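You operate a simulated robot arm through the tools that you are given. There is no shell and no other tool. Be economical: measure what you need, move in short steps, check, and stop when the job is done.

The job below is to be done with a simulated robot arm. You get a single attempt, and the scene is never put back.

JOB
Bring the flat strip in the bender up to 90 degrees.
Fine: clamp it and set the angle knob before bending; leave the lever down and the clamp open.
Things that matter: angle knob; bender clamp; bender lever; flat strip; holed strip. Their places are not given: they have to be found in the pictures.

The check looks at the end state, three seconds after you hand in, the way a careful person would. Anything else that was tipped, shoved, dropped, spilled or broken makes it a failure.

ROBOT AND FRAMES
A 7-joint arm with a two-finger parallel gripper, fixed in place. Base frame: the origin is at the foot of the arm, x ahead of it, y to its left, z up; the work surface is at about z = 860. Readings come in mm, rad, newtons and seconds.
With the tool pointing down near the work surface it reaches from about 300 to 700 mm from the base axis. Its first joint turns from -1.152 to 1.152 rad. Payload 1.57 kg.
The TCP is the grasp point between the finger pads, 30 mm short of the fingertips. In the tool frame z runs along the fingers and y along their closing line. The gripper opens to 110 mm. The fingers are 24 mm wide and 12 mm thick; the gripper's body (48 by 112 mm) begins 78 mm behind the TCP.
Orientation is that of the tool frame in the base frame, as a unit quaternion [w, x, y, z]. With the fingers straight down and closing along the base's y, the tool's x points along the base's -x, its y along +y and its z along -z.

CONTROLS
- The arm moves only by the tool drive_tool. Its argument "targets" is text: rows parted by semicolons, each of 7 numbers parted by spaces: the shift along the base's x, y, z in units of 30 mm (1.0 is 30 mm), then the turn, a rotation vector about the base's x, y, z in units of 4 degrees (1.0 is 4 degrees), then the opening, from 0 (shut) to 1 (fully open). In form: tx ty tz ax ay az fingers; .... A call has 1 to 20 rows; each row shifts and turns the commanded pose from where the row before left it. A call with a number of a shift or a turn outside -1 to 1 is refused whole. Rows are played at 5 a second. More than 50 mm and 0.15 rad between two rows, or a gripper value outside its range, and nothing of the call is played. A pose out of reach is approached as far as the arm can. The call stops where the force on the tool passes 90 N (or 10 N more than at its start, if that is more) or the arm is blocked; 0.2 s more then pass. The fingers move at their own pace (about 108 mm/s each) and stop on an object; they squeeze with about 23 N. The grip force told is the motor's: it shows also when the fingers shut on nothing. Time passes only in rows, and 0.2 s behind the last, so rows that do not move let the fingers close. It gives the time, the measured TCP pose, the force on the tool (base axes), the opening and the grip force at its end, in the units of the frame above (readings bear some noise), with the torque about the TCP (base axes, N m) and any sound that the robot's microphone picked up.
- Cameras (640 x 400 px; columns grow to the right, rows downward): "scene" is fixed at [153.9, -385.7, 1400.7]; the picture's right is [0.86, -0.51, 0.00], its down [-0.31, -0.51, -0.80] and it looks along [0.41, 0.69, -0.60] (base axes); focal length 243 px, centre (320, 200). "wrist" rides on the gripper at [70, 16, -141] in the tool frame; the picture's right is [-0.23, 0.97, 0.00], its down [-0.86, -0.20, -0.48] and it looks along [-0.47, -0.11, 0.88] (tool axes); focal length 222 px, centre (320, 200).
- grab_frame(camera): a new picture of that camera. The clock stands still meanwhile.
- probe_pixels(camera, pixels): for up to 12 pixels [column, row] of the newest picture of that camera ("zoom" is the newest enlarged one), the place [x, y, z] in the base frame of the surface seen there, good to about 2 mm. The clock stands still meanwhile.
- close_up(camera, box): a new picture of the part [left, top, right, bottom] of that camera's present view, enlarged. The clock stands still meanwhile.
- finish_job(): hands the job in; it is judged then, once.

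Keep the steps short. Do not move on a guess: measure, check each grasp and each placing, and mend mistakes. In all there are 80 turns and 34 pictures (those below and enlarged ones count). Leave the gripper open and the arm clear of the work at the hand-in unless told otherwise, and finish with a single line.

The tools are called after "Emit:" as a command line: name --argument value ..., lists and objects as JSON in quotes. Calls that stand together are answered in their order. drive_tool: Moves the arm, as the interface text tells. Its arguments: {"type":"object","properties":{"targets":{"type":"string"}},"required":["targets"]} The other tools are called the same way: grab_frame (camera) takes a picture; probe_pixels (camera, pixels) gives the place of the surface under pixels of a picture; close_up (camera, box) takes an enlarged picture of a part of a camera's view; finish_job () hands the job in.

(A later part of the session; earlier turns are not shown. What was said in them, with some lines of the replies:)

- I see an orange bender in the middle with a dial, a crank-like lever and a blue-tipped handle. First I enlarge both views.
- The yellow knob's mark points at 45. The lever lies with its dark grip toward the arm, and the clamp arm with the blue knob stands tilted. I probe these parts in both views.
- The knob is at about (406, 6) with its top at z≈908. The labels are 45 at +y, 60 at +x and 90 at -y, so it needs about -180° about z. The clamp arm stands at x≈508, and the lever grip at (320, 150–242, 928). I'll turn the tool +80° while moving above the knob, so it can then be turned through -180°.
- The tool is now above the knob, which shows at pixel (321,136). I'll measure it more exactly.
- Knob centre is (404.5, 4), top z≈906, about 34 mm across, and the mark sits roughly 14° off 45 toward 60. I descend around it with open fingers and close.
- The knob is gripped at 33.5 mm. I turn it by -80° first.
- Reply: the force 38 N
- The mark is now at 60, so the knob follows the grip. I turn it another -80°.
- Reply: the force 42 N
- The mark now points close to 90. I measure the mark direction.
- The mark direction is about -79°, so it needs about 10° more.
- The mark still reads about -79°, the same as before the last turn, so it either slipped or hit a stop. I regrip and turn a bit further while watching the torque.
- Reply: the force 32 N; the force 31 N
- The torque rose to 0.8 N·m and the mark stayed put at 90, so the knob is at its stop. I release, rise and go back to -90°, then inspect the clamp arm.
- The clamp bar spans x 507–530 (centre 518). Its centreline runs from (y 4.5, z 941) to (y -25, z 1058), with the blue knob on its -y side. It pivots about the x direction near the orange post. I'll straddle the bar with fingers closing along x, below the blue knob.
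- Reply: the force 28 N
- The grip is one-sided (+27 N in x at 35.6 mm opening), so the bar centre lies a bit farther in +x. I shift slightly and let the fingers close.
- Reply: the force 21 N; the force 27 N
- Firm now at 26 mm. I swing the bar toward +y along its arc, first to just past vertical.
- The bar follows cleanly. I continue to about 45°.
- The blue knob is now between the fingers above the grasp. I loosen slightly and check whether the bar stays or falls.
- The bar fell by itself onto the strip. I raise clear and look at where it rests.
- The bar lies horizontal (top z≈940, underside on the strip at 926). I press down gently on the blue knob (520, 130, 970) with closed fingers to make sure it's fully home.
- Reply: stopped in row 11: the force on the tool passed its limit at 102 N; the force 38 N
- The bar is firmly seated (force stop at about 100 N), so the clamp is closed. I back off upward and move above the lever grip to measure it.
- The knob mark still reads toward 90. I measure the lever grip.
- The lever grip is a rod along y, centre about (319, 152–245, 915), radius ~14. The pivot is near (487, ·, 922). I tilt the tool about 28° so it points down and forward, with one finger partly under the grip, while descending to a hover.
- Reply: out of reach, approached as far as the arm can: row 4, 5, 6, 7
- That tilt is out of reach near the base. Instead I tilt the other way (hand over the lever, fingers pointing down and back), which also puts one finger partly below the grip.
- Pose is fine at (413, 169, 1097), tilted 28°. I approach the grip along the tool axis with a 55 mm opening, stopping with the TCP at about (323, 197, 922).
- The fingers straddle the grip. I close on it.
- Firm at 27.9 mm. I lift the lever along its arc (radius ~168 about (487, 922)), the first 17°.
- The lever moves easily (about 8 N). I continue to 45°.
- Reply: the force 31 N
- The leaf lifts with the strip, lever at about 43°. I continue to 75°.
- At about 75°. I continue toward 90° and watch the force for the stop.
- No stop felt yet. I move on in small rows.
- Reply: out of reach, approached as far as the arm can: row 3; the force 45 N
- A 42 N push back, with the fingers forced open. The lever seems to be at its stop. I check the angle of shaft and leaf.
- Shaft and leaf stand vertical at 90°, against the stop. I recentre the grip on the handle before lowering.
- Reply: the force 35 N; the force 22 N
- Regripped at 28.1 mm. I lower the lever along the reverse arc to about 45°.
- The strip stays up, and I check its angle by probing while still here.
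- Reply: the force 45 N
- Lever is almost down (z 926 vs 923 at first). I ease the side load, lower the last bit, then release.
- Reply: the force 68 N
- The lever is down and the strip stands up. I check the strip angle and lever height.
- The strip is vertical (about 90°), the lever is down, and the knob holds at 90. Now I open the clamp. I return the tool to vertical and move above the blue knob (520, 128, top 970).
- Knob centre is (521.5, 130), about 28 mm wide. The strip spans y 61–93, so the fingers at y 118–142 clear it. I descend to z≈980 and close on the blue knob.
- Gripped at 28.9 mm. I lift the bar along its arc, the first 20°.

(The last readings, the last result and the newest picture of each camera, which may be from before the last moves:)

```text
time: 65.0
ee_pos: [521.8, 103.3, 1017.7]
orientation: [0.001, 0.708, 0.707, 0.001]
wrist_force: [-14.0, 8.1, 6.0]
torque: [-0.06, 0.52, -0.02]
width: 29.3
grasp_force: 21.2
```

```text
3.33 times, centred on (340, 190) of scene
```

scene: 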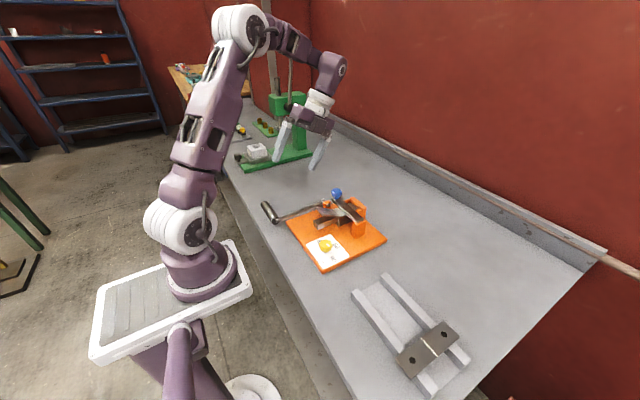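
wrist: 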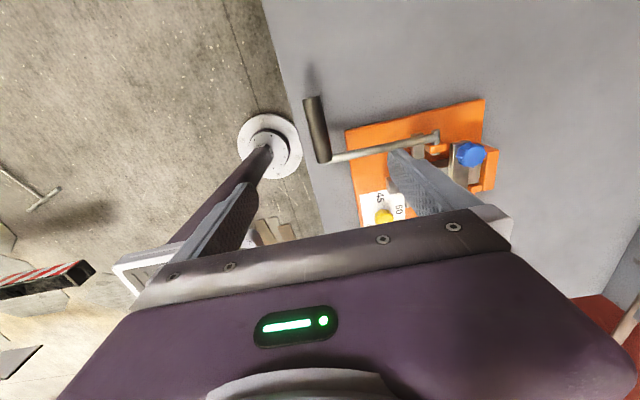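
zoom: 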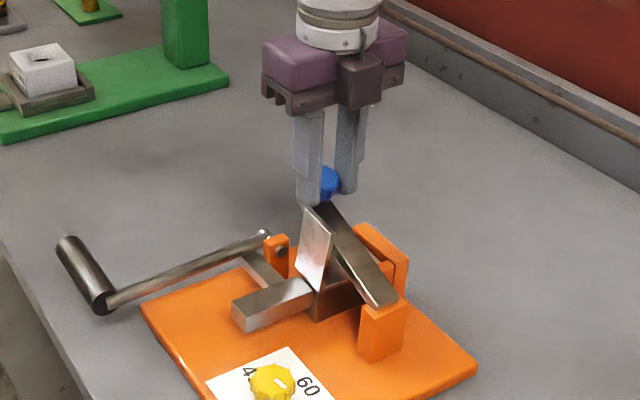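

The bar is lifting and the strip is clear. I go up first to pass over the strip, then continue to about 60°.

Emit:
drive_tool --targets "0 -0.15 0.28 0 0 0 0.1;0 -0.4 0.23 0 0 0 0.1;0 -0.3 0.2 0 0 0 0.1;0 -0.33 0.2 0 0 0 0.1;0 -0.34 0.16 0 0 0 0.1;0 -0.35 0.13 0 0 0 0.1;0 -0.365 0.09 0 0 0 0.1;0 -0.37 0.065 0 0 0 0.1"

Emit:
close_up --camera "scene" --box '[270, 130, 410, 250]'

```text
time: 66.8
ee_pos: [521.4, 27.4, 1057.7]
orientation: [0.002, 0.707, 0.707, 0.005]
wrist_force: [-0.5, -0.2, 0.4]
torque: [0.02, 0.04, -0.01]
width: 11.0
grasp_force: 0.1
```

```text
3.33 times, centred on (340, 190) of scene
```

zoom: 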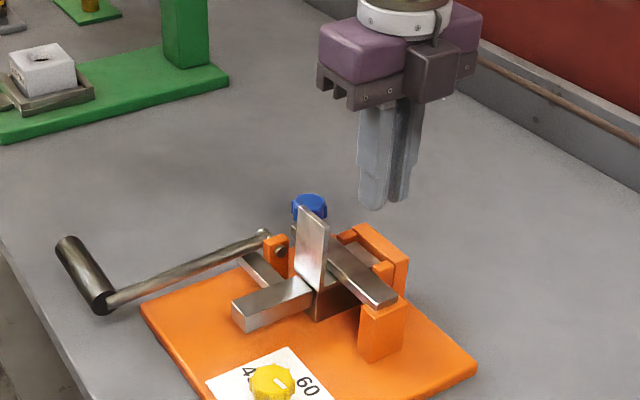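

The grip slipped off the blue knob and the bar fell back closed. My pivot was too low: comparing open and closed positions of the blue knob puts it at about (y 6.5, z 933). I'll regrip deeper and rotate the tool with the bar. First I move back above the knob and close.

Emit:
drive_tool --targets "0 0.7 0.4 0 0 0 0.45;0 0.9 0 0 0 0 0.45;0 0.95 0 0 0 0 0.45;0 0.9 0 0 0 0 0.45;0 0 -0.9 0 0 0 0.45;0 0 -0.9 0 0 0 0.45;0 0 -0.9 0 0 0 0.45;0 0 -0.67 0 0 0 0.45;0 0 0 0 0 0 0.45;0 0 0 0 0 0 0.1;0 0 0 0 0 0 0.1;0 0 0 0 0 0 0.1;0 0 0 0 0 0 0.1"

```text
time: 69.6
ee_pos: [521.0, 128.0, 967.8]
orientation: [0.0, 0.707, 0.707, 0.003]
wrist_force: [-9.6, -1.0, -6.0]
torque: [0.7, 0.69, -0.02]
width: 29.1
grasp_force: 39.0
```

Deep grip at z 968, 29 mm. I lift 20°, rotating along.

Emit:
drive_tool --targets "0 -0.093 0.287 1 0 0 0.1;0 -0.11 0.28 1 0 0 0.1;0 -0.13 0.27 1 0 0 0.1;0 -0.15 0.26 1 0 0 0.1;0 -0.167 0.25 1 0 0 0.1"

```text
time: 70.8
ee_pos: [519.9, 110.6, 1008.3]
orientation: [-0.124, 0.696, 0.696, 0.127]
wrist_force: [-19.7, -4.2, -12.0]
torque: [0.66, 0.53, 0.19]
width: 29.1
grasp_force: 38.7
```

Still held, with low forces. I continue to 48°.

Emit:
drive_tool --targets "0 -0.183 0.237 1 0 0 0.1;0 -0.2 0.223 1 0 0 0.1;0 -0.217 0.21 1 0 0 0.1;0 -0.23 0.197 1 0 0 0.1;0 -0.24 0.177 1 0 0 0.1;0 -0.257 0.16 1 0 0 0.1;0 -0.263 0.143 1 0 0 0.1"

Emit:
close_up --camera "scene" --box '[270, 130, 410, 250]'

```text
time: 72.4
ee_pos: [520.9, 62.6, 1048.5]
orientation: [-0.286, 0.646, 0.645, 0.29]
wrist_force: [-19.3, -5.0, -23.1]
torque: [0.49, 0.57, 0.5]
width: 29.1
grasp_force: 39.1
```

```text
3.33 times, centred on (340, 190) of scene
```

zoom: 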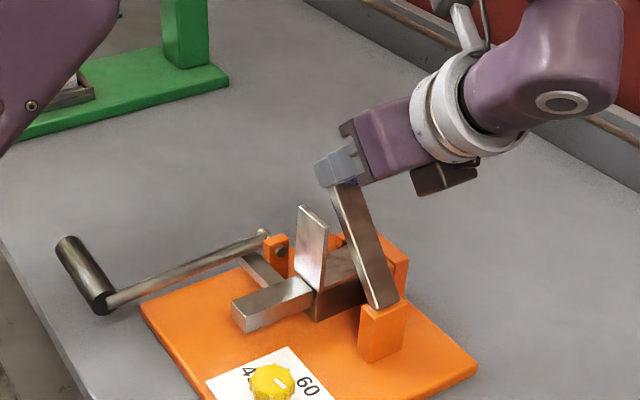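

It works well, about 48° up. I continue past vertical with less tool tilt per row.

Emit:
drive_tool --targets "0 -0.273 0.123 0.5 0 0 0.1;0 -0.283 0.107 0.5 0 0 0.1;0 -0.29 0.083 0.5 0 0 0.1;0 -0.293 0.063 0.5 0 0 0.1;0 -0.297 0.043 0.5 0 0 0.1;0 -0.3 0.023 0.5 0 0 0.1;0 -0.3 0 0.5 0 0 0.1"

```text
time: 74.0
ee_pos: [520.5, 2.4, 1065.1]
orientation: [-0.364, 0.605, 0.604, 0.369]
wrist_force: [-19.3, 9.7, 13.7]
torque: [1.29, 0.43, 0.64]
width: 29.1
grasp_force: 38.7
```

About 76°, still held. I continue to about 100°.

Emit:
drive_tool --targets "0 -0.3 -0.017 0.5 0 0 0.1;0 -0.3 -0.04 0.5 0 0 0.1;0 -0.293 -0.063 0.5 0 0 0.1;0 -0.29 -0.08 0.5 0 0 0.1;0 -0.283 -0.103 0.5 0 0 0.1;0 -0.277 -0.12 0.5 0 0 0.1"

Emit:
close_up --camera "scene" --box '[270, 130, 410, 250]'

```text
time: 75.4
ee_pos: [520.2, -50.7, 1050.6]
orientation: [-0.424, 0.565, 0.562, 0.43]
wrist_force: [-7.8, 6.6, 10.3]
torque: [1.31, -0.02, 0.86]
width: 29.1
grasp_force: 39.0
```

```text
3.33 times, centred on (340, 190) of scene
```

zoom: 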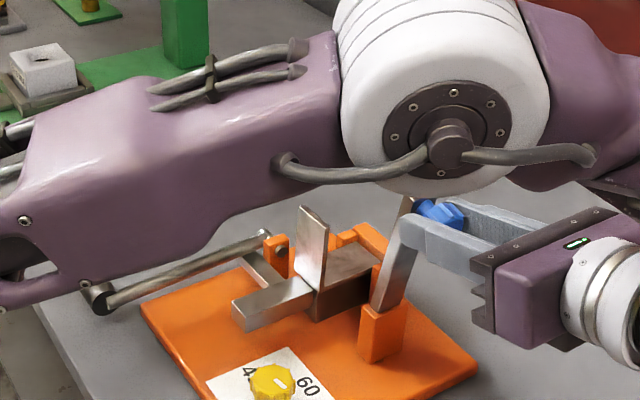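

The bar is past vertical toward its open rest (about 100°). I nudge slightly more, open, and back out along the tool axis.

Emit:
drive_tool --targets "0 -0.2 -0.09 0 0 0 0.1;0 0 0 0 0 0 0.3;0 0 0 0 0 0 0.6;0 0 0 0 0 0 0.6;0 -0.48 0.138 0 0 0 0.6;0 -0.48 0.138 0 0 0 0.6;0 -0.9 0.26 0 0 0 0.6;0 -0.9 0.26 0 0 0 0.6;0 -0.6 0.6 -0.5 0 0 0.6"

Emit:
grab_frame --camera "scene"

```text
time: 77.4
ee_pos: [521.8, -157.1, 1089.5]
orientation: [-0.414, 0.573, 0.57, 0.419]
wrist_force: [0.1, 0.8, 0.3]
torque: [-0.01, 0.01, 0.0]
width: 66.0
grasp_force: 0.1
```

```text
1 pictures are left
```

scene: 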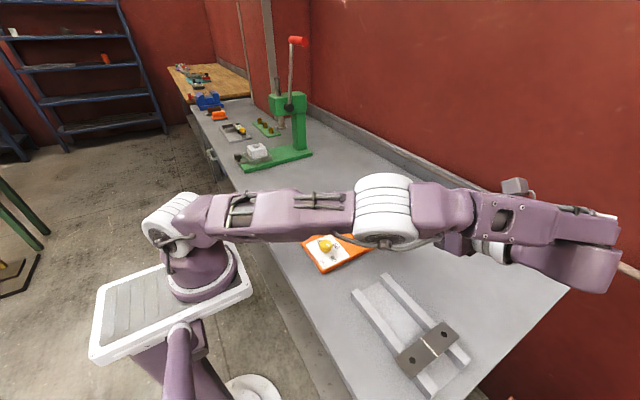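

The arm hides the bender. I raise and bring the tool upright, staying away from the bar.

Emit:
drive_tool --targets "0 0 0.6 0 0 0 0.6;0 0 0.6 -1 0 0 1;0 0 0.6 -1 0 0 1;0 0 0.6 -1 0 0 1;0 0 0.5 -1 0 0 1;0 0 0.5 -1 0 0 1;0 0 0.4 -1 0 0 1;0 0 0.3 -1 0 0 1;0 0 0.2 -1 0 0 1;0 0 0.2 -1 0 0 1;0 0 0.2 -1 0 0 1;0 0 0.2 -1 0 0 1;0 0 0.2 -1 0 0 1;0 0 0 -1 0 0 1;0 0 0 -1 0 0 1;0 0 0 -1 0 0 1;0 0 0 -1 0 0 1;0 0 0 -1 0 0 1;0 0 0 -1 0 0 1"

```text
time: 81.4
ee_pos: [491.8, -160.7, 1231.0]
orientation: [-0.018, 0.705, 0.708, 0.032]
wrist_force: [0.6, -0.3, 0.0]
torque: [-0.01, 0.03, 0.02]
width: 110.0
grasp_force: 0.1
out of reach, approached as far as the arm can: row 6, 8, 13
```

I move the arm to the left side, high above everything, to free the view for the last picture.

Emit:
drive_tool --targets "-0.28 0.95 0 0 0 0 1;-0.28 0.95 0 0 0 0 1;-0.28 0.95 0 0 0 0 1;-0.28 0.95 0 0 0 0 1;-0.28 0.95 0 0 0 0 1;-0.28 0.95 0 0 0 0 1;-0.28 0.95 0 0 0 0 1;-0.28 0.95 0 0 0 0 1;-0.28 0.95 0 0 0 0 1;-0.28 0.95 0 0 0 0 1;-0.28 0.95 0 0 0 0 1;0 0.8 0 0 0 0 1"

Emit:
close_up --camera "scene" --box '[250, 160, 410, 270]'

```text
time: 84.0
ee_pos: [399.6, 177.7, 1231.6]
orientation: [-0.019, 0.705, 0.708, 0.032]
wrist_force: [0.6, 0.5, -0.1]
torque: [-0.03, 0.02, 0.03]
width: 109.9
grasp_force: 0.1
```

```text
3.64 times, centred on (330, 215) of scene
```

zoom: 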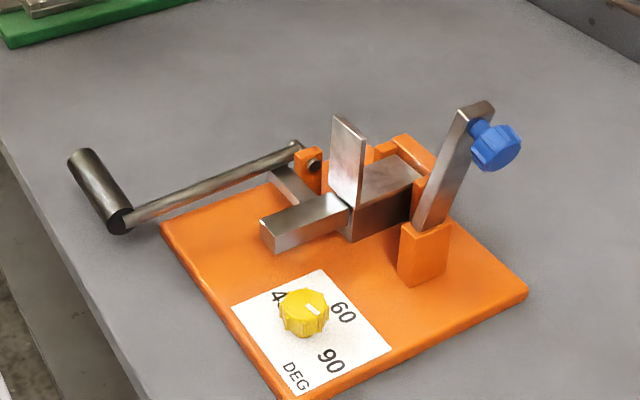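

The strip stands upright, the lever is down, the clamp is open and the knob is at 90. The gripper is open and clear, so I hand in.

Emit:
finish_job

```text
The job is handed in.
```

The strip was clamped and bent to about 90° with the angle knob on its 90 stop; the lever is back down, the clamp is open and the arm is clear.
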